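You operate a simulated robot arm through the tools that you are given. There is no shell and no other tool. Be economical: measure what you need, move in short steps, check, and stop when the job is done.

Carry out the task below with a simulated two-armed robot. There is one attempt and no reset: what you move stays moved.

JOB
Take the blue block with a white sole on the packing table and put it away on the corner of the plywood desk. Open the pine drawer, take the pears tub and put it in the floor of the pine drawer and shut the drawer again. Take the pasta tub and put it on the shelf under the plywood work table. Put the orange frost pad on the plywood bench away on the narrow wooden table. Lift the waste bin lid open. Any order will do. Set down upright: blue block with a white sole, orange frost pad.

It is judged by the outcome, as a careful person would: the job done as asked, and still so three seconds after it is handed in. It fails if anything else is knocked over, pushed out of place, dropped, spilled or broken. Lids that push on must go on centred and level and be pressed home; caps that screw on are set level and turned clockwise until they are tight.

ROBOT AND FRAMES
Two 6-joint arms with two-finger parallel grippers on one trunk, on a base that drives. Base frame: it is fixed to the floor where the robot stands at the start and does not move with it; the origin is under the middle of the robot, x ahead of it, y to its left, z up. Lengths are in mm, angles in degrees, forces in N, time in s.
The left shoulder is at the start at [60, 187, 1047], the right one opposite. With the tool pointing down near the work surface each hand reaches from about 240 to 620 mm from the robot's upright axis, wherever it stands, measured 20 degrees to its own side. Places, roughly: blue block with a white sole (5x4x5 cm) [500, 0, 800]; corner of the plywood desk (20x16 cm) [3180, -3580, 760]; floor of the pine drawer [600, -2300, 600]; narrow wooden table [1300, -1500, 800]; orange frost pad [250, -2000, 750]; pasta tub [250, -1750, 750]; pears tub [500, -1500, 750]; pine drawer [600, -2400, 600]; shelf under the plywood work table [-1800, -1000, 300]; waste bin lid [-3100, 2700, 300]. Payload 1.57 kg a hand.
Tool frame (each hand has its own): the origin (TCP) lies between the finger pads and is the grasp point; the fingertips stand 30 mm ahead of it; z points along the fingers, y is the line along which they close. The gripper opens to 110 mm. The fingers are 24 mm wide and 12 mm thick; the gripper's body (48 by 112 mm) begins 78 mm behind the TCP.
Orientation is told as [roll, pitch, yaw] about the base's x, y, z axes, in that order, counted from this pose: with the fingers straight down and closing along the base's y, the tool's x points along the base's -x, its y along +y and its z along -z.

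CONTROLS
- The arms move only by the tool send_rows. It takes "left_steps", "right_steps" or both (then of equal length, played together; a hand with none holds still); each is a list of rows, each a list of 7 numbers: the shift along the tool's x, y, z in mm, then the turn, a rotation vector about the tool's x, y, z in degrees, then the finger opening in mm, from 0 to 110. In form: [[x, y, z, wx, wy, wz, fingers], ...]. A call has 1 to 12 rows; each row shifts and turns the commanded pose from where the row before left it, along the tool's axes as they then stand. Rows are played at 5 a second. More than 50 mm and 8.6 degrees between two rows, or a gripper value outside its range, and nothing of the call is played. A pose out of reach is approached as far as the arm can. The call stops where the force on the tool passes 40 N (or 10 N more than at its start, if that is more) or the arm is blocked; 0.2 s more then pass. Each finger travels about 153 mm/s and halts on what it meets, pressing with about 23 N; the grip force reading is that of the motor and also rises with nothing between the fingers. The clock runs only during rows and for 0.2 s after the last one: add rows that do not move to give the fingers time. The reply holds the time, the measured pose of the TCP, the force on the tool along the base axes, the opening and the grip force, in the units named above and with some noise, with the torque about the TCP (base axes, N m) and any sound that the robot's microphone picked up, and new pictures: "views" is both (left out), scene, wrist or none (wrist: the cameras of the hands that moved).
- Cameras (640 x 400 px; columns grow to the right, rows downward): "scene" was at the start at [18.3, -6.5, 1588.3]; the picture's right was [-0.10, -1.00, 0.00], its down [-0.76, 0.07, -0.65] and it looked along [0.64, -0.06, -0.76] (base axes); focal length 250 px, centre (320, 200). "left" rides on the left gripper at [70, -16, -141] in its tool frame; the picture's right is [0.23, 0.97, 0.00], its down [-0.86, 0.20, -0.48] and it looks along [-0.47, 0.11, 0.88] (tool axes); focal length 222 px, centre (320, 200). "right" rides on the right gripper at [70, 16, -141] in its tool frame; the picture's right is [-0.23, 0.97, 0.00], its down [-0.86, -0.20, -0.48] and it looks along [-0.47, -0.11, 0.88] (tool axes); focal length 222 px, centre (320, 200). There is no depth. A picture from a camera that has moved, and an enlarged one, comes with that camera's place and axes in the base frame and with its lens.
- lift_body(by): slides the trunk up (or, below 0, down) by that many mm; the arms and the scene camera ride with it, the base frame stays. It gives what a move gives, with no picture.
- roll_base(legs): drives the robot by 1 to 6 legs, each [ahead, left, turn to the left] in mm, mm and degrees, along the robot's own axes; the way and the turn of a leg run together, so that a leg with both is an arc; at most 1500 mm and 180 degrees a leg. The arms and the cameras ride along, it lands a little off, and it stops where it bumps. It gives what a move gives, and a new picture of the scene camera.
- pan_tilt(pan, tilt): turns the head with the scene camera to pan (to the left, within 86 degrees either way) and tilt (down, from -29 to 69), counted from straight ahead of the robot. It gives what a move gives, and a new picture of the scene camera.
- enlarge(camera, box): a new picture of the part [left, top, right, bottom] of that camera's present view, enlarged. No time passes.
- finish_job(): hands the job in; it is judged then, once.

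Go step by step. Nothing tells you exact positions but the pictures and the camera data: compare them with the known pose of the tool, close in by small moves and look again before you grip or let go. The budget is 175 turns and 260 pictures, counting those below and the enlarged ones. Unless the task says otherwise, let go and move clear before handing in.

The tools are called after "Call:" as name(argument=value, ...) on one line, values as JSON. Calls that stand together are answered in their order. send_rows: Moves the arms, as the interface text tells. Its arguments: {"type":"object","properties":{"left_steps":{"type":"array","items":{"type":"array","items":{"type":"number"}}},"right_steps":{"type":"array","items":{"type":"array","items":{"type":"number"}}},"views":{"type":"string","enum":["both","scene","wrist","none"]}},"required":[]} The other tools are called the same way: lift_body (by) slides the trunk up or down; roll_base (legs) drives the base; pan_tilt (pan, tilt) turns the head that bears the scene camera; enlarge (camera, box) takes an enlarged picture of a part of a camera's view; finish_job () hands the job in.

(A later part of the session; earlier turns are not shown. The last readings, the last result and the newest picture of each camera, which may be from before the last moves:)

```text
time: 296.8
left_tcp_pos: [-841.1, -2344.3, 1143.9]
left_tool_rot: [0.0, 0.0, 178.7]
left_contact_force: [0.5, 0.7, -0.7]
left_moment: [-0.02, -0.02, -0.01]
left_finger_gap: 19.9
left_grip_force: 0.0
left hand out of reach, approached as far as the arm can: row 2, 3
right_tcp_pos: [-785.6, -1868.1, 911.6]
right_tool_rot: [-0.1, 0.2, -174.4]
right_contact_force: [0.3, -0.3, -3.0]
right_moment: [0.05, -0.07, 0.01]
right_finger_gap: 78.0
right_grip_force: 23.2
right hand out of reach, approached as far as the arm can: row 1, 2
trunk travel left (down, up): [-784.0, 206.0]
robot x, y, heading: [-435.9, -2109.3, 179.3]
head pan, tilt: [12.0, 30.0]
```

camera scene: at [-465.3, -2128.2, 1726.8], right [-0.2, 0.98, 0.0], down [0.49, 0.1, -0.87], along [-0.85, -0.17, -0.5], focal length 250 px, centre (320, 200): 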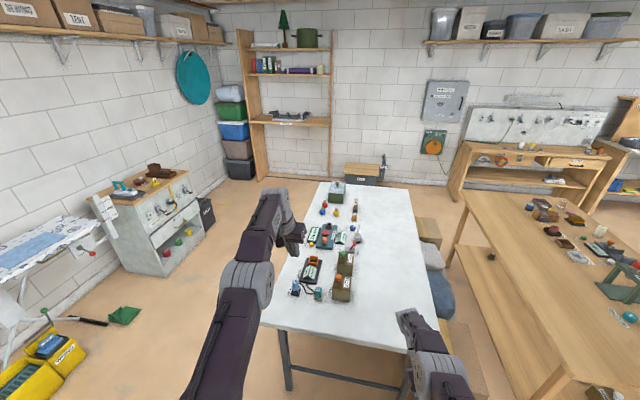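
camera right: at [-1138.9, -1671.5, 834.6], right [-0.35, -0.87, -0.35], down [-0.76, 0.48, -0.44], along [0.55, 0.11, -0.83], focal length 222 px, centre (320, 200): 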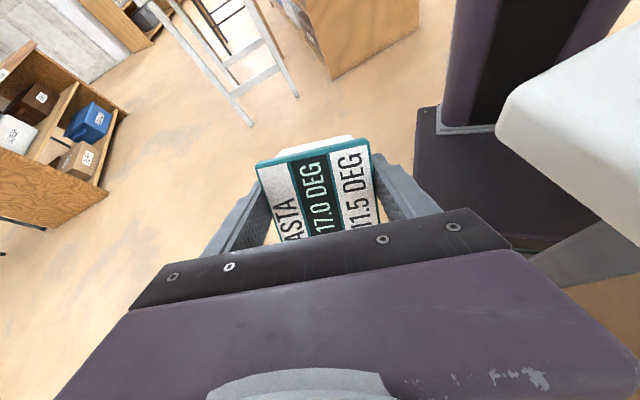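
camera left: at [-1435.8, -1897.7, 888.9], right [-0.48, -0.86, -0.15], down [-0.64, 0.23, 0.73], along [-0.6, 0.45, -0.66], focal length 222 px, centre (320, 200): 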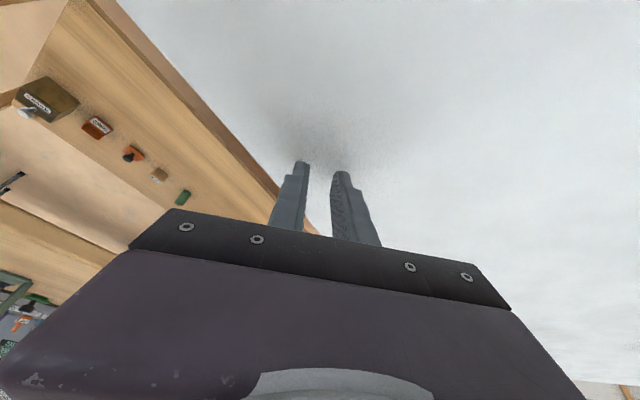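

Both hands are level. Now I take the correct way: strafe right (+y) past the work table's end, forward, and turn to face the shelf.

Call:
roll_base(legs=[[0, -1000, 0.7], [0, -980, 0], [1200, 0, 0], [0, 0, 90]])

Call:
pan_tilt(pan=0, tilt=40)

```text
time: 316.2
left_tcp_pos: [-1398.8, -537.1, 1145.1]
left_tool_rot: [-0.1, 0.1, -89.8]
left_contact_force: [0.3, -0.4, 0.4]
left_moment: [-0.01, 0.02, -0.03]
left_finger_gap: 19.9
left_grip_force: 0.1
right_tcp_pos: [-1875.4, -495.2, 910.0]
right_tool_rot: [-0.1, 0.2, -82.9]
right_contact_force: [0.2, 0.0, -2.6]
right_moment: [0.05, 0.03, -0.02]
right_finger_gap: 78.1
right_grip_force: 23.0
trunk travel left (down, up): [-784.0, 206.0]
robot x, y, heading: [-1641.7, -139.4, -89.3]
head pan, tilt: [12.0, 30.0]
camera scene: at [-1621.4, -167.9, 1726.9], right [-0.97, -0.22, 0.0], down [-0.11, 0.49, -0.87], along [0.19, -0.84, -0.5], focal length 250 px, centre (320, 200)
```

scene: 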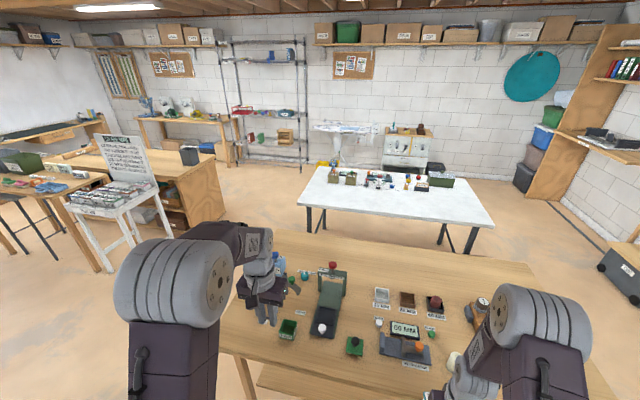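

```text
time: 316.9
left_tcp_pos: [-1397.2, -538.2, 1143.6]
left_tool_rot: [0.0, 0.0, -89.7]
left_contact_force: [-0.7, 0.0, -0.4]
left_moment: [-0.01, -0.01, -0.01]
left_finger_gap: 19.8
left_grip_force: 0.1
right_tcp_pos: [-1875.2, -496.2, 911.2]
right_tool_rot: [-0.1, 0.1, -82.8]
right_contact_force: [-0.1, 0.8, -4.4]
right_moment: [0.11, -0.01, -0.03]
right_finger_gap: 77.9
right_grip_force: 23.1
trunk travel left (down, up): [-784.0, 206.0]
robot x, y, heading: [-1641.4, -140.8, -89.2]
head pan, tilt: [0.0, 40.0]
camera scene: at [-1639.9, -164.7, 1711.6], right [-1.0, -0.02, 0.0], down [-0.01, 0.64, -0.77], along [0.01, -0.77, -0.64], focal length 250 px, centre (320, 200)
```

scene: 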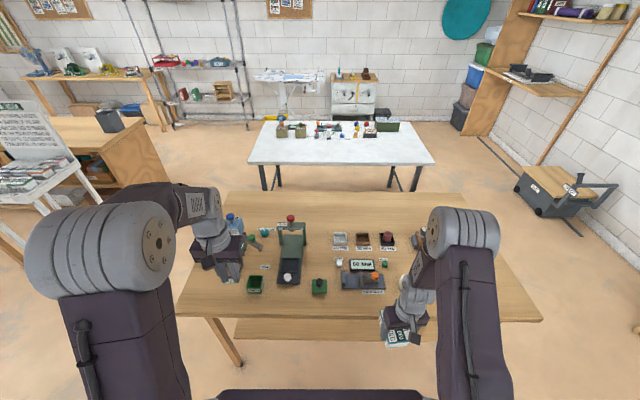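

I back off, then lower the trunk to see under the table top.

Call:
roll_base(legs=[[-250, 0, -0.7]])

Call:
lift_body(by=-400)

Call:
lift_body(by=-150)

Call:
pan_tilt(pan=0, tilt=25)

```text
time: 318.8
left_tcp_pos: [-1405.7, -292.4, 1144.0]
left_tool_rot: [-0.1, 0.1, -90.6]
left_contact_force: [0.2, 0.0, 0.1]
left_moment: [0.02, 0.02, -0.02]
left_finger_gap: 20.0
left_grip_force: 0.1
right_tcp_pos: [-1881.1, -246.1, 910.5]
right_tool_rot: [-0.1, 0.2, -83.4]
right_contact_force: [-0.3, 0.3, -2.9]
right_moment: [0.08, 0.03, -0.02]
right_finger_gap: 77.9
right_grip_force: 22.9
trunk travel left (down, up): [-784.0, 206.0]
robot x, y, heading: [-1645.3, 108.9, -89.8]
head pan, tilt: [0.0, 40.0]
camera scene: at [-1642.9, 82.2, 1711.5], right [-1.0, 0.0, 0.0], down [0.0, 0.64, -0.77], along [0.0, -0.77, -0.64], focal length 250 px, centre (320, 200)
```

scene: 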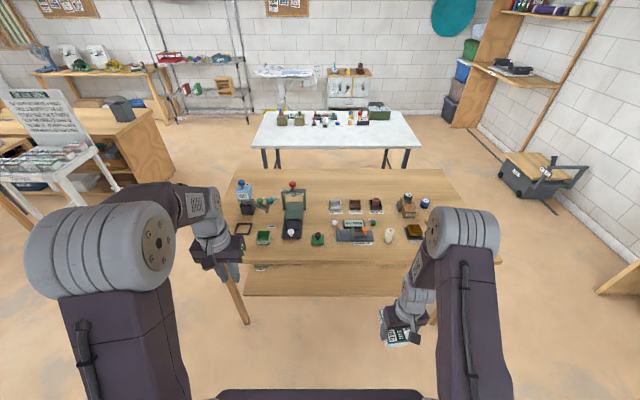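

```text
time: 322.6
left_tcp_pos: [-1405.5, -291.5, 745.1]
left_tool_rot: [0.1, 0.0, -90.6]
left_contact_force: [1.0, 0.2, -0.2]
left_moment: [-0.01, -0.02, 0.0]
left_finger_gap: 20.2
left_grip_force: 0.1
right_tcp_pos: [-1881.5, -243.6, 511.0]
right_tool_rot: [-0.1, 0.2, -83.4]
right_contact_force: [0.3, 1.0, -3.5]
right_moment: [0.04, -0.01, -0.02]
right_finger_gap: 77.8
right_grip_force: 23.1
trunk travel left (down, up): [-384.0, 606.0]
robot x, y, heading: [-1645.2, 108.7, -89.8]
head pan, tilt: [0.0, 40.0]
```

```text
time: 324.3
left_tcp_pos: [-1405.0, -292.1, 593.8]
left_tool_rot: [-0.1, 0.0, -90.5]
left_contact_force: [-0.2, 0.2, -0.5]
left_moment: [0.0, 0.0, -0.01]
left_finger_gap: 19.7
left_grip_force: 0.1
right_tcp_pos: [-1880.9, -244.1, 360.7]
right_tool_rot: [-0.1, 0.1, -83.4]
right_contact_force: [1.3, 0.8, -4.0]
right_moment: [0.04, 0.02, 0.01]
right_finger_gap: 78.0
right_grip_force: 22.4
trunk travel left (down, up): [-234.0, 756.0]
robot x, y, heading: [-1647.6, 107.8, -89.7]
head pan, tilt: [0.0, 40.0]
```

```text
time: 325.1
left_tcp_pos: [-1405.4, -291.3, 594.6]
left_tool_rot: [0.0, 0.1, -90.5]
left_contact_force: [-0.2, -1.2, 0.9]
left_moment: [0.0, -0.01, -0.01]
left_finger_gap: 20.1
left_grip_force: 0.1
right_tcp_pos: [-1882.4, -244.2, 361.2]
right_tool_rot: [-0.1, 0.1, -83.4]
right_contact_force: [0.3, 0.8, -3.6]
right_moment: [0.06, -0.01, -0.03]
right_finger_gap: 77.9
right_grip_force: 23.3
trunk travel left (down, up): [-234.0, 756.0]
robot x, y, heading: [-1647.1, 109.5, -89.6]
head pan, tilt: [0.0, 25.0]
camera scene: at [-1642.8, 77.1, 1184.8], right [-1.0, 0.0, 0.0], down [0.0, 0.42, -0.91], along [0.0, -0.91, -0.42], focal length 250 px, centre (320, 200)
```

scene: 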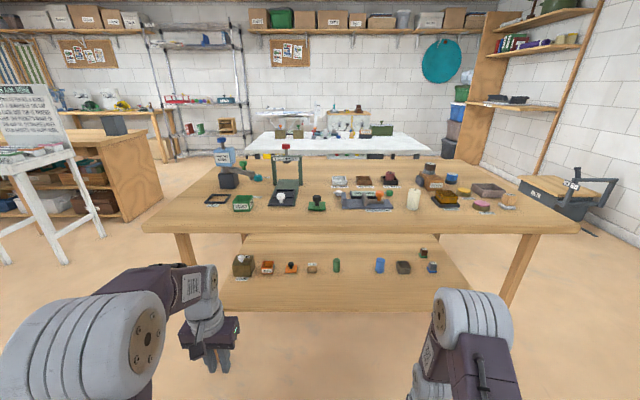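

Now I see the shelf: z≈320, front edge y≈-700, small items in a row at y≈-930, and the front strip is free. The arm must enter low, nearly straight, so I raise and extend the right hand relative to the trunk, then drop the trunk to its lowest.

Call:
send_rows(right_steps=[[0, 0, -45, 0, 0, 6.6, 60], [0, 0, -45, 0, 0, 0, 60], [0, 0, -45, 0, 0, 0, 60], [0, 0, -45, 0, 0, 0, 60], [0, 0, -45, 0, 0, 0, 60], [0, 0, -45, 0, 0, 0, 60], [-40, 0, 0, 0, 0, 0, 60], [-40, 0, 0, 0, 0, 0, 60], [-40, 0, 0, 0, 0, 0, 60], [-40, 0, 0, 0, 0, 0, 60], [0, 0, 0, 0, 0, 0, 60]], left_steps=[[0, 0, -42, 0, 0, 0, 20], [0, 0, -42, 0, 0, 0, 20], [0, 0, -42, 0, 0, 0, 20], [0, 0, -42, 0, 0, 0, 20], [0, 0, -42, 0, 0, 0, 20], [0, 0, -42, 0, 0, 0, 20], [30, 0, 0, 0, 0, 0, 20], [30, 0, 0, 0, 0, 0, 20], [30, 0, 0, 0, 0, 0, 20], [0, 0, 0, 0, 0, 0, 20], [0, 0, 0, 0, 0, 0, 20]], views="none")

Call:
lift_body(by=-225)

Call:
pan_tilt(pan=-10, tilt=20)

```text
time: 327.5
left_tcp_pos: [-1403.2, -202.6, 846.0]
left_tool_rot: [0.0, 0.1, -90.5]
left_contact_force: [-1.6, -0.1, 0.1]
left_moment: [0.0, 0.04, 0.02]
left_finger_gap: 20.3
left_grip_force: 0.1
right_tcp_pos: [-1880.9, -404.5, 630.8]
right_tool_rot: [-0.1, 0.1, -90.0]
right_contact_force: [-0.4, -0.3, -3.1]
right_moment: [0.03, 0.0, 0.0]
right_finger_gap: 77.9
right_grip_force: 23.0
trunk travel left (down, up): [-234.0, 756.0]
robot x, y, heading: [-1641.6, 109.0, -89.7]
head pan, tilt: [0.0, 25.0]
```

```text
time: 329.9
left_tcp_pos: [-1404.0, -201.2, 620.7]
left_tool_rot: [0.0, 0.0, -90.5]
left_contact_force: [-0.5, 0.1, -1.0]
left_moment: [0.03, 0.02, -0.01]
left_finger_gap: 20.2
left_grip_force: 0.0
right_tcp_pos: [-1881.5, -404.1, 405.9]
right_tool_rot: [-0.2, 0.1, -90.1]
right_contact_force: [0.0, -0.7, -3.7]
right_moment: [0.08, 0.0, 0.0]
right_finger_gap: 77.8
right_grip_force: 23.4
trunk travel left (down, up): [-9.0, 981.0]
robot x, y, heading: [-1643.1, 111.9, -89.7]
head pan, tilt: [0.0, 25.0]
```

```text
time: 330.6
left_tcp_pos: [-1403.6, -201.8, 621.5]
left_tool_rot: [0.0, 0.0, -90.5]
left_contact_force: [0.2, 0.5, -0.7]
left_moment: [0.0, 0.04, -0.01]
left_finger_gap: 19.9
left_grip_force: 0.0
right_tcp_pos: [-1881.7, -404.7, 406.2]
right_tool_rot: [-0.2, 0.1, -89.9]
right_contact_force: [-0.2, 0.3, -3.4]
right_moment: [0.1, 0.02, 0.04]
right_finger_gap: 77.9
right_grip_force: 22.6
trunk travel left (down, up): [-9.0, 981.0]
robot x, y, heading: [-1645.2, 109.2, -89.5]
head pan, tilt: [-10.0, 20.0]
camera scene: at [-1658.9, 77.4, 967.9], right [-0.99, 0.17, 0.0], down [0.06, 0.34, -0.94], along [-0.16, -0.93, -0.34], focal length 250 px, centre (320, 200)
```

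scene: 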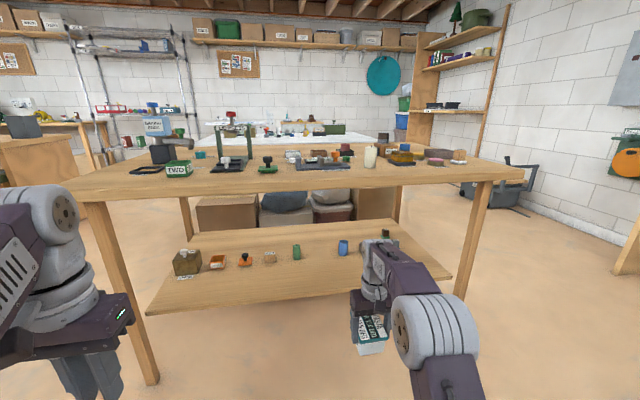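

The reach is right: wrist top ~45 mm below the table top's underside, tub ~35 mm above the shelf. I roll ahead 290 mm and check.

Call:
roll_base(legs=[[290, 0, -0.3]])

Call:
enlarge(camera="right", box=[0, 0, 640, 400])

```text
time: 332.6
left_tcp_pos: [-1406.6, -496.1, 620.0]
left_tool_rot: [0.1, 0.0, -90.9]
left_contact_force: [-0.2, 0.0, -0.6]
left_moment: [0.02, 0.02, 0.0]
left_finger_gap: 20.1
left_grip_force: 0.1
right_tcp_pos: [-1886.1, -694.6, 405.3]
right_tool_rot: [0.0, 0.1, -90.4]
right_contact_force: [-0.2, -0.1, -3.0]
right_moment: [0.06, 0.0, 0.0]
right_finger_gap: 77.8
right_grip_force: 23.3
trunk travel left (down, up): [-9.0, 981.0]
robot x, y, heading: [-1646.6, -182.4, -90.0]
head pan, tilt: [-10.0, 20.0]
camera scene: at [-1659.0, -215.1, 967.9], right [-0.98, 0.18, 0.0], down [0.06, 0.34, -0.94], along [-0.17, -0.92, -0.34], focal length 250 px, centre (320, 200)
```

scene: 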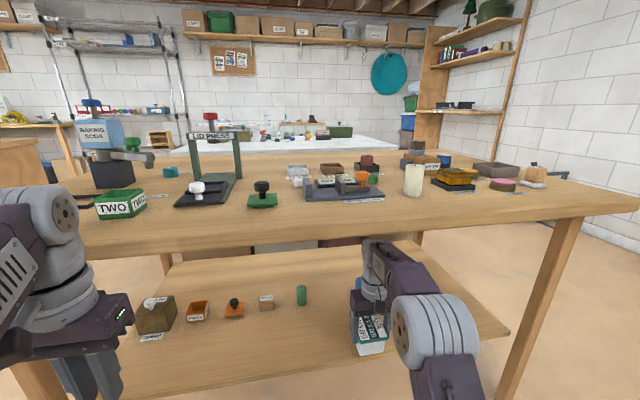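

```text
1.00 times, centred on (320, 200) of right (not enlarged: the box is as wide or as high as the picture)
camera zoom: at [-1869.0, -625.3, 548.2], right [0.97, -0.24, 0.0], down [-0.21, -0.85, 0.48], along [-0.12, -0.46, -0.88], focal length 222 px, centre (320, 200)
```

zoom: 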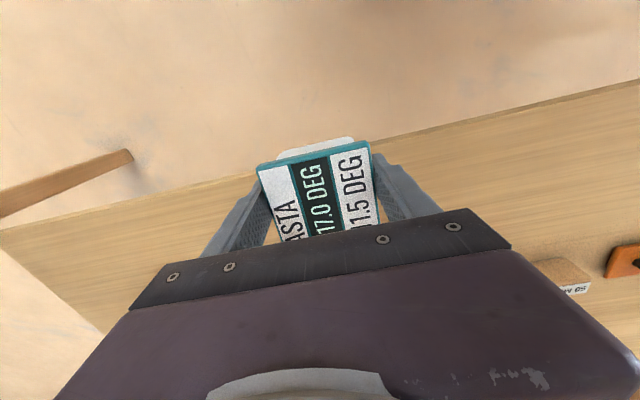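

Nothing in the way. I roll ahead the last 88 mm.

Call:
roll_base(legs=[[88, 0, 0.3]])

Call:
enlarge(camera="right", box=[0, 0, 640, 400])

```text
time: 333.8
left_tcp_pos: [-1405.6, -567.8, 621.1]
left_tool_rot: [-0.1, 1.0, -90.6]
left_contact_force: [-0.9, 7.2, -2.6]
left_moment: [-1.02, -0.18, -0.04]
left_finger_gap: 20.0
left_grip_force: 0.1
right_tcp_pos: [-1882.4, -776.9, 405.6]
right_tool_rot: [-0.3, 0.1, -90.0]
right_contact_force: [-0.1, -0.1, -2.4]
right_moment: [0.07, -0.01, -0.01]
right_finger_gap: 77.7
right_grip_force: 23.1
trunk travel left (down, up): [-9.0, 981.0]
robot x, y, heading: [-1645.2, -263.1, -90.0]
head pan, tilt: [-10.0, 20.0]
stopped in leg 1: the force on the tool passed its limit at 111 N (the readings are from after the stop); the commanded pose is now the measured one
camera scene: at [-1659.0, -294.6, 968.0], right [-0.99, 0.17, 0.0], down [0.06, 0.34, -0.94], along [-0.16, -0.93, -0.34], focal length 250 px, centre (320, 200)
```

scene: 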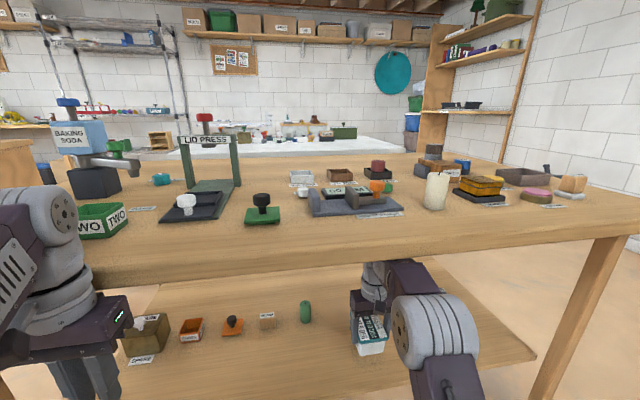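

```text
1.00 times, centred on (320, 200) of right (not enlarged: the box is as wide or as high as the picture)
camera zoom: at [-1866.3, -706.5, 547.8], right [0.97, -0.23, 0.0], down [-0.2, -0.86, 0.48], along [-0.11, -0.46, -0.88], focal length 222 px, centre (320, 200)
```

zoom: 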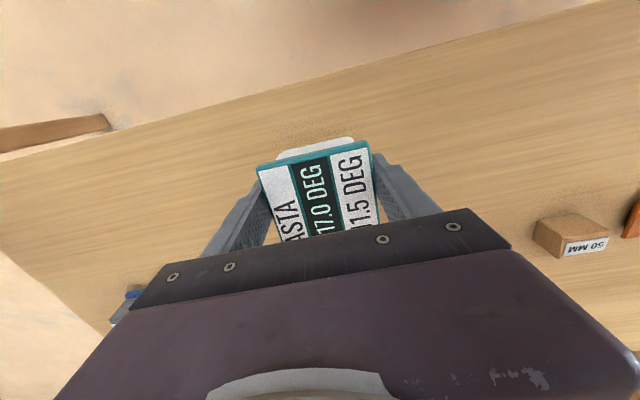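

The left hand nudged the table's edge; I pull it back. The right hand is already deep enough (y≈-777), so I check the table's items.

Call:
send_rows(left_steps=[[25, 0, 0, 0, 0, 0, 20], [30, 0, 0, 0, 0, 0, 20], [0, 0, 0, 0, 0, 0, 20]], views="none")

Call:
enlarge(camera="scene", box=[300, 120, 640, 380])

```text
time: 334.6
left_tcp_pos: [-1404.0, -513.8, 621.8]
left_tool_rot: [-0.2, 0.9, -90.7]
left_contact_force: [-0.2, -0.8, 0.4]
left_moment: [0.0, -0.02, 0.0]
left_finger_gap: 20.1
left_grip_force: 0.1
right_tcp_pos: [-1882.9, -777.0, 406.6]
right_tool_rot: [-0.2, 0.2, -90.1]
right_contact_force: [1.0, -0.5, -4.0]
right_moment: [0.08, 0.0, -0.02]
right_finger_gap: 77.7
right_grip_force: 23.1
trunk travel left (down, up): [-9.0, 981.0]
robot x, y, heading: [-1640.0, -261.7, -89.9]
head pan, tilt: [-10.0, 20.0]
```

```text
1.54 times, centred on (470, 250) of scene
camera zoom: at [-1659.0, -295.3, 967.9], right [-0.99, 0.17, 0.0], down [0.06, 0.34, -0.94], along [-0.16, -0.93, -0.34], focal length 384 px, centre (89, 123)
```

zoom: 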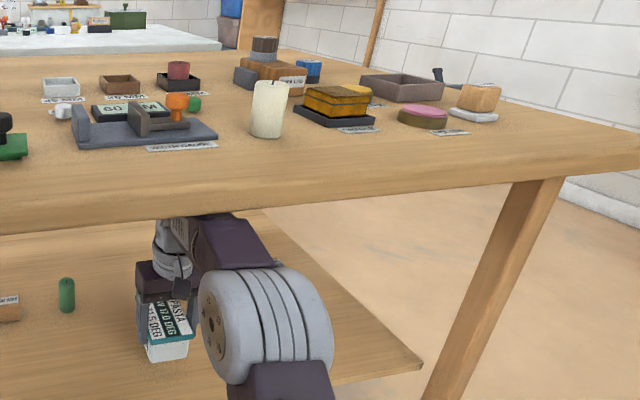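

All items stand. I lower the tub to the shelf in small steps.

Call:
send_rows(right_steps=[[0, 0, 10, 0, 0, 0, 60], [0, 0, 6, 0, 0, 0, 60], [0, 0, 5, 0, 0, 0, 60], [0, 0, 4, 0, 0, 0, 60], [0, 0, 4, 0, 0, 0, 60], [0, 0, 4, 0, 0, 0, 60], [0, 0, 4, 0, 0, 0, 60], [0, 0, 4, 0, 0, 0, 60], [0, 0, 4, 0, 0, 0, 60], [0, 0, 0, 0, 0, 0, 60]], views="wrist")

```text
time: 336.8
left_tcp_pos: [-1403.3, -513.5, 621.9]
left_tool_rot: [-0.2, 0.9, -90.6]
left_contact_force: [-0.4, 0.6, 0.5]
left_moment: [0.03, -0.01, -0.02]
left_finger_gap: 19.9
left_grip_force: 0.0
right_tcp_pos: [-1882.0, -776.5, 362.4]
right_tool_rot: [-0.2, -0.2, -90.1]
right_contact_force: [-0.6, -2.2, 14.4]
right_moment: [0.36, -0.1, 0.02]
right_finger_gap: 78.2
right_grip_force: 22.6
trunk travel left (down, up): [-9.0, 981.0]
robot x, y, heading: [-1642.1, -264.1, -89.7]
head pan, tilt: [-10.0, 20.0]
camera right: at [-1866.3, -706.5, 504.5], right [0.97, -0.23, 0.0], down [-0.2, -0.85, 0.48], along [-0.11, -0.47, -0.88], focal length 222 px, centre (320, 200)
```

right: 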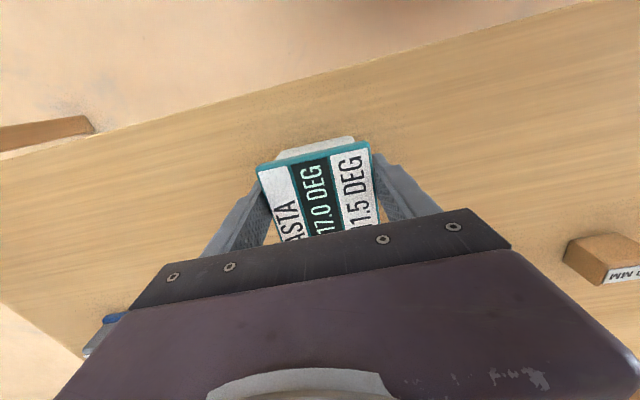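

Contact: the tub is on the shelf. I open, rise a little and then roll straight back out.

Call:
send_rows(right_steps=[[0, 0, 0, 0, 0, 0, 86], [0, 0, 0, 0, 0, 0, 98], [0, 0, 0, 0, 0, 0, 98], [0, 0, -15, 0, 0, 0, 98], [0, 0, -15, 0, 0, 0, 98], [0, 0, -14, 0, 0, 0, 98], [0, 0, 0, 0, 0, 0, 98]], views="wrist")

Call:
roll_base(legs=[[-350, 0, 0]])

Call:
enlarge(camera="scene", box=[140, 130, 500, 330])

```text
time: 338.4
left_tcp_pos: [-1403.8, -514.3, 622.0]
left_tool_rot: [0.0, 0.9, -90.7]
left_contact_force: [1.0, 0.0, -0.4]
left_moment: [-0.02, -0.04, -0.02]
left_finger_gap: 20.1
left_grip_force: 0.0
right_tcp_pos: [-1881.1, -776.2, 404.7]
right_tool_rot: [-0.3, 0.1, -90.1]
right_contact_force: [-0.1, 0.4, 0.6]
right_moment: [0.0, 0.0, 0.02]
right_finger_gap: 98.4
right_grip_force: 0.2
trunk travel left (down, up): [-9.0, 981.0]
robot x, y, heading: [-1642.6, -261.2, -90.1]
head pan, tilt: [-10.0, 20.0]
camera right: at [-1866.3, -706.9, 547.0], right [0.97, -0.23, 0.0], down [-0.2, -0.86, 0.48], along [-0.11, -0.46, -0.88], focal length 222 px, centre (320, 200)
```

right: 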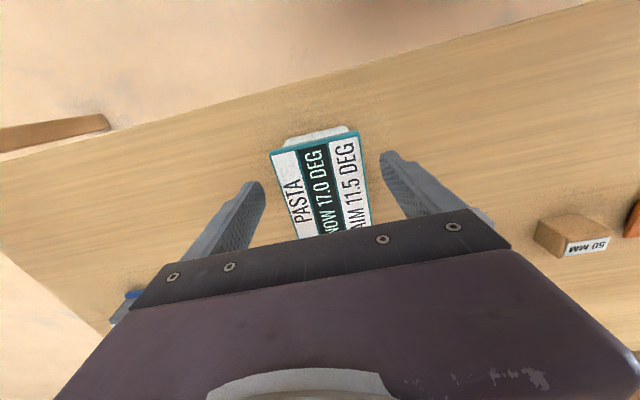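

```text
time: 340.6
left_tcp_pos: [-1404.8, -164.6, 620.4]
left_tool_rot: [-0.2, 1.0, -90.7]
left_contact_force: [0.7, 0.7, 0.5]
left_moment: [0.02, -0.02, 0.02]
left_finger_gap: 20.1
left_grip_force: 0.1
right_tcp_pos: [-1882.4, -427.3, 404.6]
right_tool_rot: [-0.1, 0.2, -90.1]
right_contact_force: [0.1, -0.5, 0.8]
right_moment: [0.01, -0.01, -0.02]
right_finger_gap: 98.1
right_grip_force: 0.0
trunk travel left (down, up): [-9.0, 981.0]
robot x, y, heading: [-1644.4, 85.1, -90.0]
head pan, tilt: [-10.0, 20.0]
camera scene: at [-1659.6, 54.1, 967.9], right [-0.99, 0.17, 0.0], down [0.06, 0.34, -0.94], along [-0.16, -0.93, -0.34], focal length 250 px, centre (320, 200)
```

scene: 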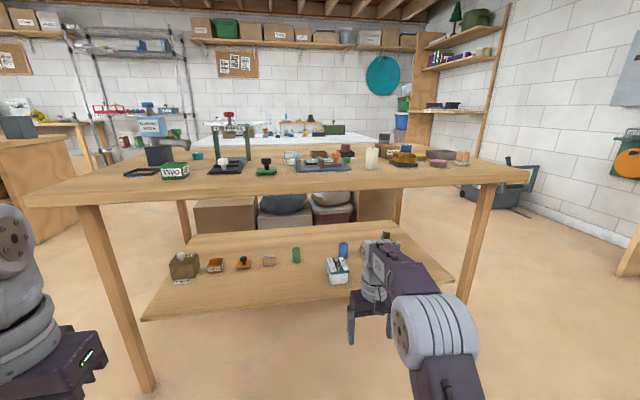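

```text
1.78 times, centred on (320, 230) of scene
camera zoom: at [-1659.6, 54.1, 967.9], right [-0.99, 0.17, 0.0], down [0.06, 0.34, -0.94], along [-0.16, -0.93, -0.34], focal length 444 px, centre (320, 147)
```

zoom: 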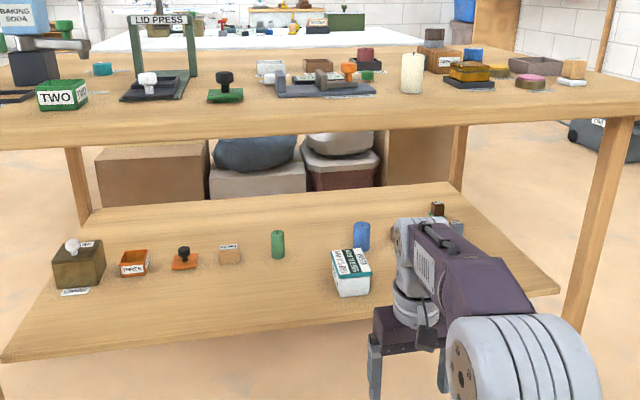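

The pasta stands on the shelf. Next the waste bin: I raise the trunk, turn toward -x and look for it.

Call:
lift_body(by=400)

Call:
roll_base(legs=[[0, 0, -90]])

Call:
pan_tilt(pan=-60, tilt=20)

```text
time: 344.5
left_tcp_pos: [-1405.4, -164.9, 1021.6]
left_tool_rot: [0.0, 1.0, -90.7]
left_contact_force: [0.3, -0.6, 0.0]
left_moment: [-0.02, 0.01, 0.0]
left_finger_gap: 20.3
left_grip_force: 0.1
right_tcp_pos: [-1884.2, -427.3, 803.8]
right_tool_rot: [-0.2, 0.1, -90.2]
right_contact_force: [0.5, -0.1, 0.1]
right_moment: [0.01, -0.02, 0.01]
right_finger_gap: 97.9
right_grip_force: 0.0
trunk travel left (down, up): [-409.0, 581.0]
robot x, y, heading: [-1645.4, 81.0, -89.9]
head pan, tilt: [-10.0, 20.0]
```

```text
time: 348.7
left_tcp_pos: [-1893.7, -155.4, 1020.8]
left_tool_rot: [-0.1, 1.0, 179.3]
left_contact_force: [-0.1, -0.1, -0.2]
left_moment: [0.02, 0.01, 0.02]
left_finger_gap: 20.0
left_grip_force: 0.1
right_tcp_pos: [-2157.5, 322.7, 803.2]
right_tool_rot: [-0.1, 0.3, 179.9]
right_contact_force: [0.8, 0.6, 1.6]
right_moment: [-0.01, 0.02, -0.03]
right_finger_gap: 97.9
right_grip_force: 0.0
trunk travel left (down, up): [-409.0, 581.0]
robot x, y, heading: [-1647.4, 82.7, -180.0]
head pan, tilt: [-10.0, 20.0]
camera scene: at [-1675.3, 102.1, 1367.9], right [0.17, 0.99, 0.0], down [0.34, -0.06, -0.94], along [-0.93, 0.16, -0.34], focal length 250 px, centre (320, 200)
```

scene: 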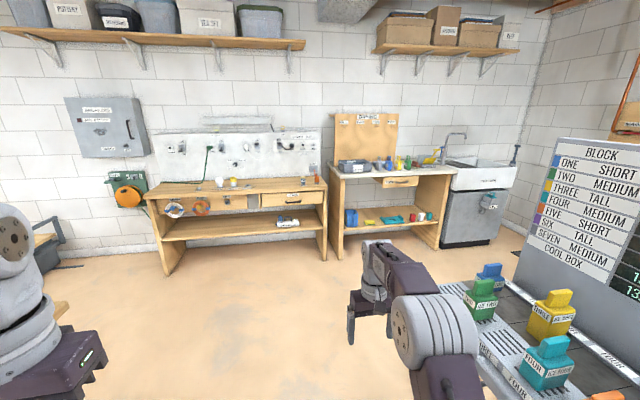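

```text
time: 349.9
left_tcp_pos: [-1893.7, -155.8, 1020.9]
left_tool_rot: [0.0, 1.0, 179.4]
left_contact_force: [0.0, -0.3, -0.4]
left_moment: [0.01, 0.02, 0.02]
left_finger_gap: 19.9
left_grip_force: 0.1
right_tcp_pos: [-2157.2, 322.7, 804.0]
right_tool_rot: [-0.2, 0.2, 179.9]
right_contact_force: [-0.2, -0.1, 0.2]
right_moment: [0.02, 0.04, 0.0]
right_finger_gap: 97.9
right_grip_force: 0.0
trunk travel left (down, up): [-409.0, 581.0]
robot x, y, heading: [-1642.7, 84.9, -179.8]
head pan, tilt: [-60.0, 20.0]
camera scene: at [-1630.5, 166.6, 1367.9], right [0.86, 0.5, 0.0], down [0.17, -0.3, -0.94], along [-0.47, 0.81, -0.34], focal length 250 px, centre (320, 200)
```

scene: 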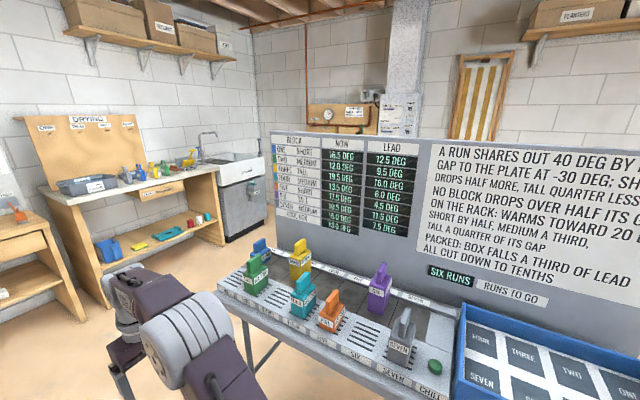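

The board hides the bin. I drive past the end of that table and look toward [-3100, 2700].

Call:
roll_base(legs=[[1150, 0, 0]])

Call:
pan_tilt(pan=-80, tilt=20)

```text
time: 355.6
left_tcp_pos: [-3025.0, -162.6, 1021.2]
left_tool_rot: [-0.1, 1.0, 179.8]
left_contact_force: [-0.5, 0.0, -0.1]
left_moment: [0.01, -0.02, -0.02]
left_finger_gap: 19.8
left_grip_force: 0.0
right_tcp_pos: [-3289.3, 312.3, 804.6]
right_tool_rot: [-0.2, 0.1, -179.7]
right_contact_force: [0.0, -0.4, -0.1]
right_moment: [0.02, 0.01, 0.02]
right_finger_gap: 97.9
right_grip_force: 0.1
trunk travel left (down, up): [-409.0, 581.0]
robot x, y, heading: [-2773.2, 80.8, -179.4]
head pan, tilt: [-60.0, 20.0]
camera scene: at [-2763.0, 159.7, 1367.9], right [0.86, 0.51, 0.0], down [0.17, -0.29, -0.94], along [-0.48, 0.81, -0.34], focal length 250 px, centre (320, 200)
```

scene: 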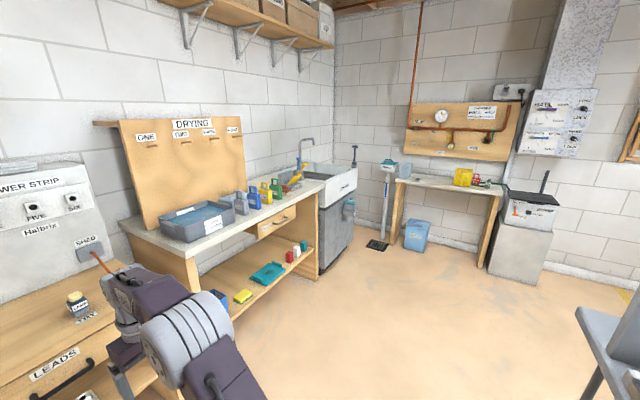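

```text
time: 356.5
left_tcp_pos: [-3024.4, -163.7, 1020.6]
left_tool_rot: [-0.1, 0.9, 179.8]
left_contact_force: [0.1, -0.5, 0.3]
left_moment: [0.0, -0.04, 0.01]
left_finger_gap: 19.7
left_grip_force: 0.0
right_tcp_pos: [-3290.4, 311.8, 804.6]
right_tool_rot: [-0.2, 0.1, -179.7]
right_contact_force: [0.0, 0.1, 0.4]
right_moment: [-0.01, -0.04, 0.0]
right_finger_gap: 98.0
right_grip_force: 0.0
trunk travel left (down, up): [-409.0, 581.0]
robot x, y, heading: [-2775.6, 78.2, -179.4]
head pan, tilt: [-80.0, 20.0]
camera scene: at [-2732.5, 171.0, 1367.9], right [0.98, 0.18, 0.0], down [0.06, -0.34, -0.94], along [-0.17, 0.92, -0.34], focal length 250 px, centre (320, 200)
```

scene: 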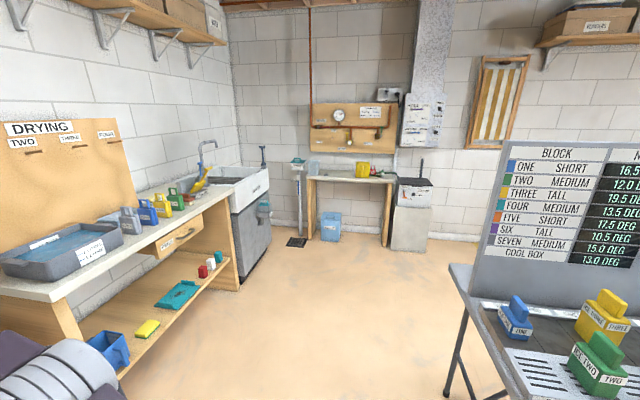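

The bin seems to be the blue one at the small table on the far wall. I zoom in.

Call:
enlarge(camera="scene", box=[270, 140, 450, 260])

```text
3.33 times, centred on (360, 200) of scene
camera zoom: at [-2732.5, 171.0, 1367.9], right [0.98, 0.18, 0.0], down [0.06, -0.34, -0.94], along [-0.17, 0.92, -0.34], focal length 832 px, centre (187, 200)
```

zoom: 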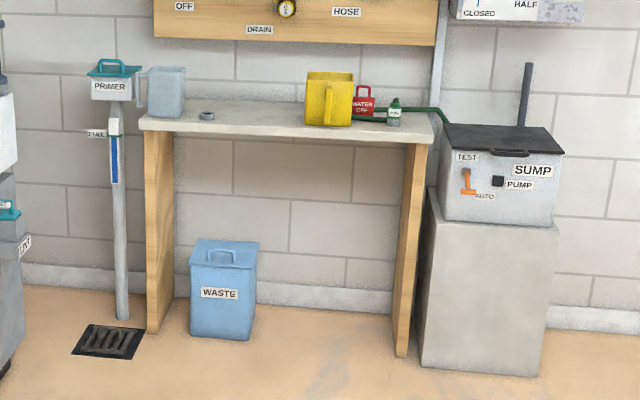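

That is the WASTE bin: a hinged lid with a handle, under a small table, lid ≈[-3066, 2570–2770, 265]. I turn to face it and drive up.

Call:
roll_base(legs=[[0, 0, -90], [1450, 290, 0], [150, 0, 0]])

Call:
pan_tilt(pan=0, tilt=45)

Call:
enlarge(camera="scene", box=[230, 60, 420, 200])

```text
time: 368.6
left_tcp_pos: [-3302.7, 1930.9, 1020.4]
left_tool_rot: [-0.1, 0.9, 89.3]
left_contact_force: [-0.5, 0.2, 0.4]
left_moment: [-0.02, 0.01, 0.02]
left_finger_gap: 19.9
left_grip_force: 0.0
right_tcp_pos: [-2824.6, 2193.0, 804.4]
right_tool_rot: [-0.2, 0.3, 89.8]
right_contact_force: [-0.3, -0.1, -1.0]
right_moment: [0.01, -0.01, -0.02]
right_finger_gap: 98.1
right_grip_force: 0.1
trunk travel left (down, up): [-409.0, 581.0]
robot x, y, heading: [-3062.0, 1681.6, 90.0]
head pan, tilt: [-80.0, 20.0]
camera scene: at [-2970.4, 1638.6, 1368.0], right [0.18, -0.98, 0.0], down [-0.34, -0.06, -0.94], along [0.93, 0.16, -0.34], focal length 250 px, centre (320, 200)
```

scene: 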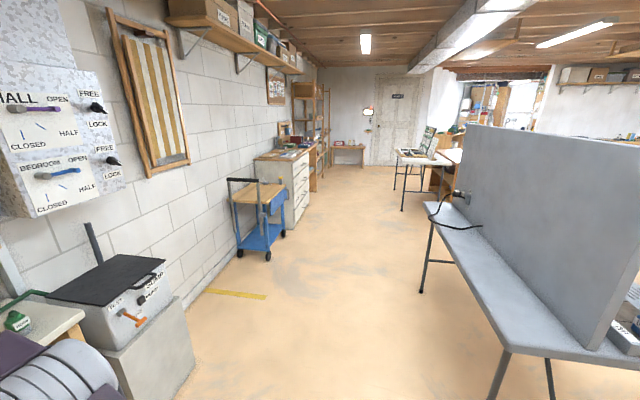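

```text
time: 370.2
left_tcp_pos: [-3304.5, 1930.7, 1020.9]
left_tool_rot: [-0.1, 0.9, 89.4]
left_contact_force: [0.6, 0.2, -1.1]
left_moment: [-0.01, -0.04, 0.0]
left_finger_gap: 19.8
left_grip_force: 0.1
right_tcp_pos: [-2824.8, 2192.5, 805.0]
right_tool_rot: [-0.1, 0.2, 89.8]
right_contact_force: [-0.9, -0.1, 0.1]
right_moment: [-0.01, -0.01, 0.0]
right_finger_gap: 98.2
right_grip_force: 0.0
trunk travel left (down, up): [-409.0, 581.0]
robot x, y, heading: [-3063.7, 1679.8, 90.1]
head pan, tilt: [0.0, 45.0]
camera scene: at [-3062.1, 1702.0, 1329.3], right [1.0, 0.0, 0.0], down [0.0, -0.71, -0.71], along [0.0, 0.71, -0.71], focal length 250 px, centre (320, 200)
```

scene: 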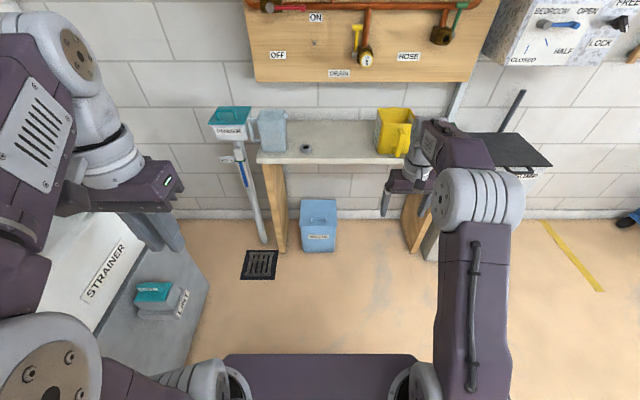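

```text
2.86 times, centred on (325, 130) of scene
camera zoom: at [-3062.1, 1702.0, 1329.3], right [1.0, 0.0, 0.0], down [0.0, -0.71, -0.71], along [0.0, 0.71, -0.71], focal length 713 px, centre (306, 400)
```

zoom: 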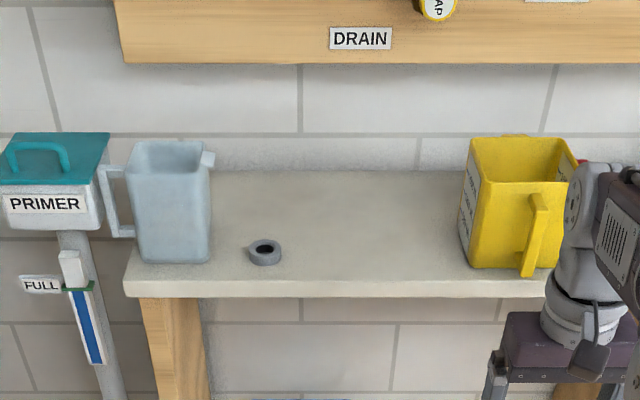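

I zoom in on the bin from here.

Call:
enlarge(camera="scene", box=[270, 180, 370, 260])

```text
5.00 times, centred on (320, 220) of scene
camera zoom: at [-3062.1, 1702.0, 1329.3], right [1.0, 0.0, 0.0], down [0.0, -0.71, -0.71], along [0.0, 0.71, -0.71], focal length 1248 px, centre (320, 100)
```

zoom: 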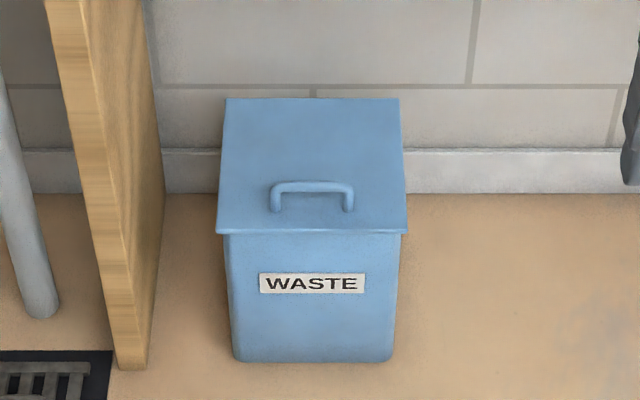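

The lid measures ≈207 mm, x centre -3071, y 2560–2766, z≈268, with a ~10 mm lip. I'll lift it from under the front lip with the left hand held horizontally. First I shift the base right and stretch the left hand ahead.

Call:
roll_base(legs=[[0, -115, 0]])

Call:
send_rows(left_steps=[[-42, 0, 0, 0, 0, 0, 40], [-42, 0, 0, 0, 0, 0, 40], [-42, 0, 0, 0, 0, 0, 40], [-42, 0, 0, 0, 0, 0, 40], [-42, 0, 0, 0, -8, 0, 40], [-42, 0, 0, 0, -8, 0, 40], [0, 0, 0, 0, -8.4, 0, 60], [0, 0, 0, 0, -8.4, 0, 60], [0, 0, 0, 0, -8.4, 0, 60], [0, 0, 0, 0, -8.4, 0, 60], [0, 0, 0, 0, -8.4, 0, 60], [0, 0, 0, 0, -8.4, 0, 60]], views="none")

Call:
send_rows(left_steps=[[0, 0, 0, 0, -8, 0, 70], [0, 0, 0, 0, -8, 0, 70], [0, 0, 0, 0, -8, 0, 70], [0, 0, 0, 0, 0, 0, 70]], views="none")

```text
time: 371.4
left_tcp_pos: [-3186.3, 1929.8, 1022.4]
left_tool_rot: [-0.2, 0.9, 89.3]
left_contact_force: [0.0, 0.3, -0.6]
left_moment: [-0.02, 0.03, -0.03]
left_finger_gap: 20.4
left_grip_force: 0.0
right_tcp_pos: [-2709.1, 2191.3, 804.5]
right_tool_rot: [-0.1, 0.2, 89.9]
right_contact_force: [-0.5, 0.6, 0.5]
right_moment: [-0.02, -0.01, 0.02]
right_finger_gap: 98.1
right_grip_force: 0.1
trunk travel left (down, up): [-409.0, 581.0]
robot x, y, heading: [-2945.8, 1675.1, 89.9]
head pan, tilt: [0.0, 45.0]
camera scene: at [-2946.7, 1702.2, 1329.3], right [1.0, 0.0, 0.0], down [0.0, -0.71, -0.71], along [0.0, 0.71, -0.71], focal length 250 px, centre (320, 200)
```

scene: 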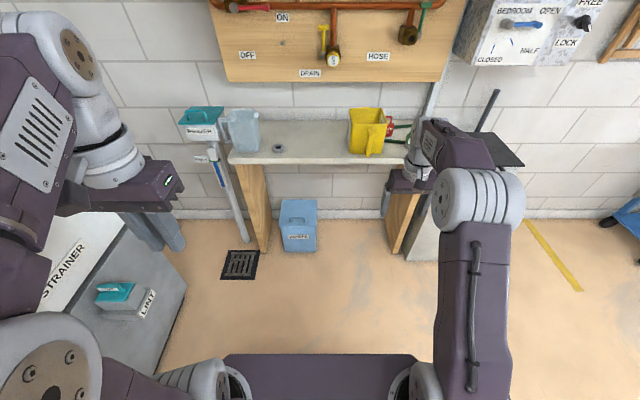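

```text
time: 374.0
left_tcp_pos: [-3186.8, 2182.3, 1023.6]
left_tool_rot: [-0.1, -65.5, 89.5]
left_contact_force: [0.4, 0.9, -0.1]
left_moment: [-0.03, 0.02, 0.03]
left_finger_gap: 60.4
left_grip_force: 0.1
right_tcp_pos: [-2711.2, 2192.2, 804.2]
right_tool_rot: [-0.3, 0.1, 89.7]
right_contact_force: [0.2, 0.8, 0.4]
right_moment: [-0.01, 0.0, -0.01]
right_finger_gap: 98.1
right_grip_force: 0.1
trunk travel left (down, up): [-409.0, 581.0]
robot x, y, heading: [-2947.0, 1680.4, 90.2]
head pan, tilt: [0.0, 45.0]
```

```text
time: 375.0
left_tcp_pos: [-3175.3, 2182.9, 1020.2]
left_tool_rot: [-7.7, -81.6, 94.6]
left_contact_force: [0.5, -0.5, 0.2]
left_moment: [-0.03, -0.01, 0.01]
left_finger_gap: 70.0
left_grip_force: 0.1
left hand out of reach, approached as far as the arm can: row 1, 2
right_tcp_pos: [-2710.7, 2192.9, 804.2]
right_tool_rot: [-0.2, 0.2, 89.8]
right_contact_force: [0.3, -0.1, -0.4]
right_moment: [-0.01, 0.02, 0.03]
right_finger_gap: 98.0
right_grip_force: 0.0
trunk travel left (down, up): [-409.0, 581.0]
robot x, y, heading: [-2950.2, 1682.5, 90.1]
head pan, tilt: [0.0, 45.0]
```

The left hand points ahead now. I extend it forward, bring it inward and down relative to the shoulder.

Call:
send_rows(left_steps=[[0, -20, 40, 0, 0, 0, 70], [0, -20, 40, 0, 0, 0, 70], [0, -20, 40, 0, 0, 0, 70], [40, -20, 0, 0, 0, 0, 70], [40, -20, 0, 0, 0, 0, 70], [45, 0, 0, 0, 0, 0, 70], [45, 0, 0, 0, 0, 0, 70], [45, 0, 0, 0, 0, 0, 70], [45, 0, 0, 0, 0, 0, 70], [45, 0, 0, 0, 0, 0, 70], [45, 0, 0, 0, 0, 0, 70], [0, 0, 0, 0, 0, 0, 70]], views="wrist")

```text
time: 377.6
left_tcp_pos: [-3187.8, 2316.2, 742.6]
left_tool_rot: [-23.5, -80.5, 109.9]
left_contact_force: [-0.3, 0.0, 0.0]
left_moment: [-0.02, 0.04, -0.02]
left_finger_gap: 70.0
left_grip_force: 0.0
left hand out of reach, approached as far as the arm can: row 2, 3, 4, 5, 6, 7, 8, 9, 10, 11
right_tcp_pos: [-2711.3, 2191.7, 804.5]
right_tool_rot: [-0.2, 0.2, 89.8]
right_contact_force: [-0.9, 0.5, 0.8]
right_moment: [-0.01, 0.0, 0.01]
right_finger_gap: 97.9
right_grip_force: 0.1
trunk travel left (down, up): [-409.0, 581.0]
robot x, y, heading: [-2949.5, 1682.2, 90.2]
head pan, tilt: [0.0, 45.0]
camera left: at [-3177.6, 2166.3, 696.6], right [-0.96, 0.02, -0.29], down [-0.28, -0.33, 0.9], along [-0.08, 0.94, 0.32], focal length 222 px, centre (320, 200)
```

left: 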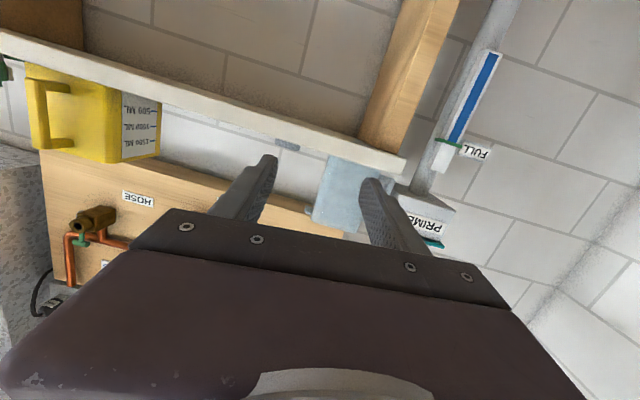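

Good horizontal pose. I lower the trunk by 400, pulling the right hand back first, and strafe so the left hand lines up with the bin.

Call:
send_rows(right_steps=[[45, 0, -45, 0, 0, 0, 60], [45, 0, -45, 0, 0, 0, 60], [45, 0, -45, 0, 0, 0, 60], [0, 0, 0, 0, 0, 0, 60]], views="none")

Call:
roll_base(legs=[[0, -117, 0]])

Call:
lift_body(by=-400)

Call:
pan_tilt(pan=12, tilt=30)

```text
refused: row 1 steps farther than a row can; nothing moved
```

```text
time: 378.8
left_tcp_pos: [-3071.0, 2316.8, 740.5]
left_tool_rot: [-23.1, -80.6, 109.5]
left_contact_force: [-0.1, 1.1, 0.5]
left_moment: [-0.06, -0.02, 0.02]
left_finger_gap: 70.0
left_grip_force: 0.0
right_tcp_pos: [-2592.7, 2192.1, 805.1]
right_tool_rot: [-0.1, 0.3, 89.9]
right_contact_force: [0.2, 0.1, 0.3]
right_moment: [0.01, 0.04, -0.02]
right_finger_gap: 97.8
right_grip_force: 0.0
trunk travel left (down, up): [-409.0, 581.0]
robot x, y, heading: [-2828.6, 1678.7, 90.4]
head pan, tilt: [0.0, 45.0]
camera scene: at [-2829.5, 1702.5, 1329.3], right [1.0, 0.0, 0.0], down [0.0, -0.71, -0.71], along [0.0, 0.71, -0.71], focal length 250 px, centre (320, 200)
```

scene: 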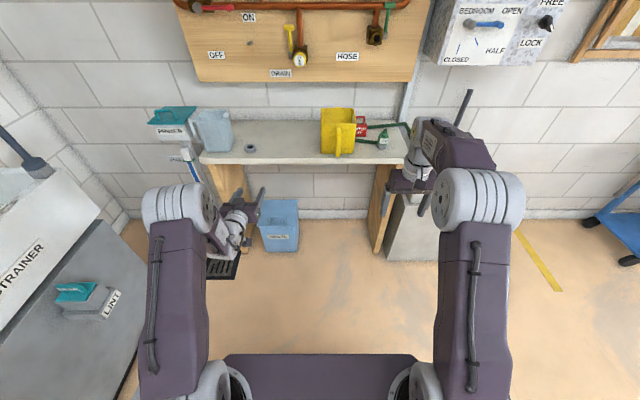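

```text
time: 382.6
left_tcp_pos: [-3071.0, 2317.1, 341.8]
left_tool_rot: [-23.4, -80.5, 110.0]
left_contact_force: [0.1, -0.1, -0.5]
left_moment: [0.01, 0.0, -0.05]
left_finger_gap: 70.0
left_grip_force: 0.0
right_tcp_pos: [-2593.7, 2190.7, 405.0]
right_tool_rot: [-0.2, 0.2, 90.0]
right_contact_force: [0.8, 0.6, 0.2]
right_moment: [0.01, 0.04, 0.0]
right_finger_gap: 97.7
right_grip_force: 0.0
trunk travel left (down, up): [-9.0, 981.0]
robot x, y, heading: [-2830.4, 1679.5, 90.1]
head pan, tilt: [0.0, 45.0]
```

```text
time: 383.4
left_tcp_pos: [-3072.4, 2317.5, 341.3]
left_tool_rot: [-23.4, -80.5, 110.1]
left_contact_force: [-0.2, -0.1, -0.1]
left_moment: [-0.02, 0.03, -0.03]
left_finger_gap: 70.2
left_grip_force: 0.1
right_tcp_pos: [-2593.8, 2191.3, 405.6]
right_tool_rot: [-0.1, 0.1, 89.9]
right_contact_force: [-1.0, -1.0, 0.2]
right_moment: [-0.03, 0.0, -0.04]
right_finger_gap: 97.9
right_grip_force: 0.1
trunk travel left (down, up): [-9.0, 981.0]
robot x, y, heading: [-2831.8, 1680.4, 90.0]
head pan, tilt: [12.0, 30.0]
camera scene: at [-2849.8, 1709.5, 951.8], right [0.98, 0.21, 0.0], down [0.1, -0.49, -0.87], along [-0.18, 0.85, -0.5], focal length 250 px, centre (320, 200)
```

scene: 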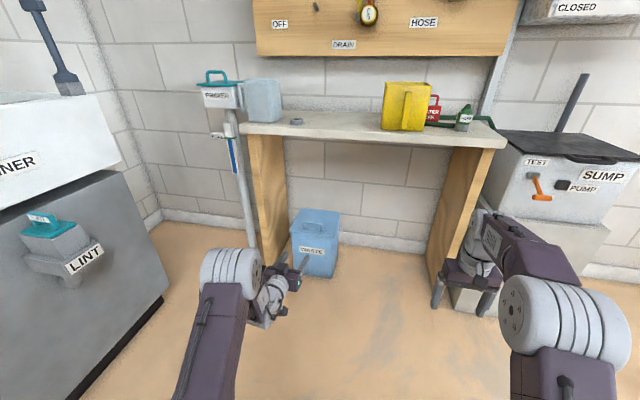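

I zoom in on the bin from this low view, and move the left hand further down.

Call:
send_rows(left_steps=[[30, 0, 10, 0, 0, 0, 70], [30, 0, 10, 0, 0, 0, 70], [30, 0, 10, 0, 0, 0, 70], [20, 0, 10, 0, 0, 0, 70], [0, 0, 0, 0, 0, 0, 70]], views="none")

Call:
enlarge(camera="scene", box=[250, 190, 370, 290])

```text
time: 384.6
left_tcp_pos: [-3071.4, 2346.0, 227.9]
left_tool_rot: [-24.9, -80.4, 110.7]
left_contact_force: [0.3, 0.7, 0.4]
left_moment: [-0.03, -0.01, 0.01]
left_finger_gap: 70.1
left_grip_force: 0.1
left hand out of reach, approached as far as the arm can: row 2, 3
right_tcp_pos: [-2593.1, 2192.5, 403.9]
right_tool_rot: [-0.3, 0.3, 89.8]
right_contact_force: [0.1, 1.1, -0.9]
right_moment: [0.0, -0.03, 0.04]
right_finger_gap: 98.0
right_grip_force: 0.2
trunk travel left (down, up): [-9.0, 981.0]
robot x, y, heading: [-2832.3, 1679.3, 90.1]
head pan, tilt: [12.0, 30.0]
```

```text
4.00 times, centred on (310, 240) of scene
camera zoom: at [-2849.8, 1709.6, 951.9], right [0.98, 0.21, 0.0], down [0.1, -0.49, -0.87], along [-0.18, 0.85, -0.5], focal length 999 px, centre (360, 40)
```

zoom: 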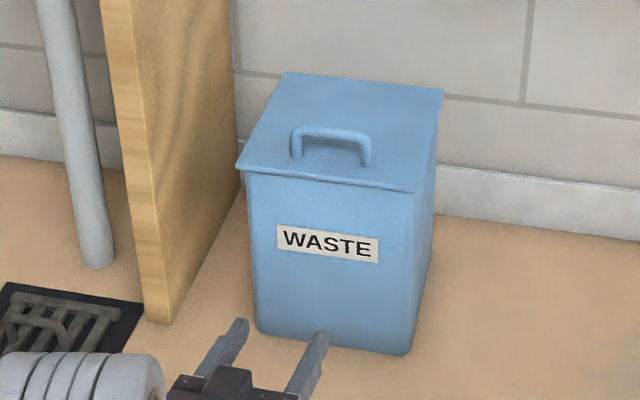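

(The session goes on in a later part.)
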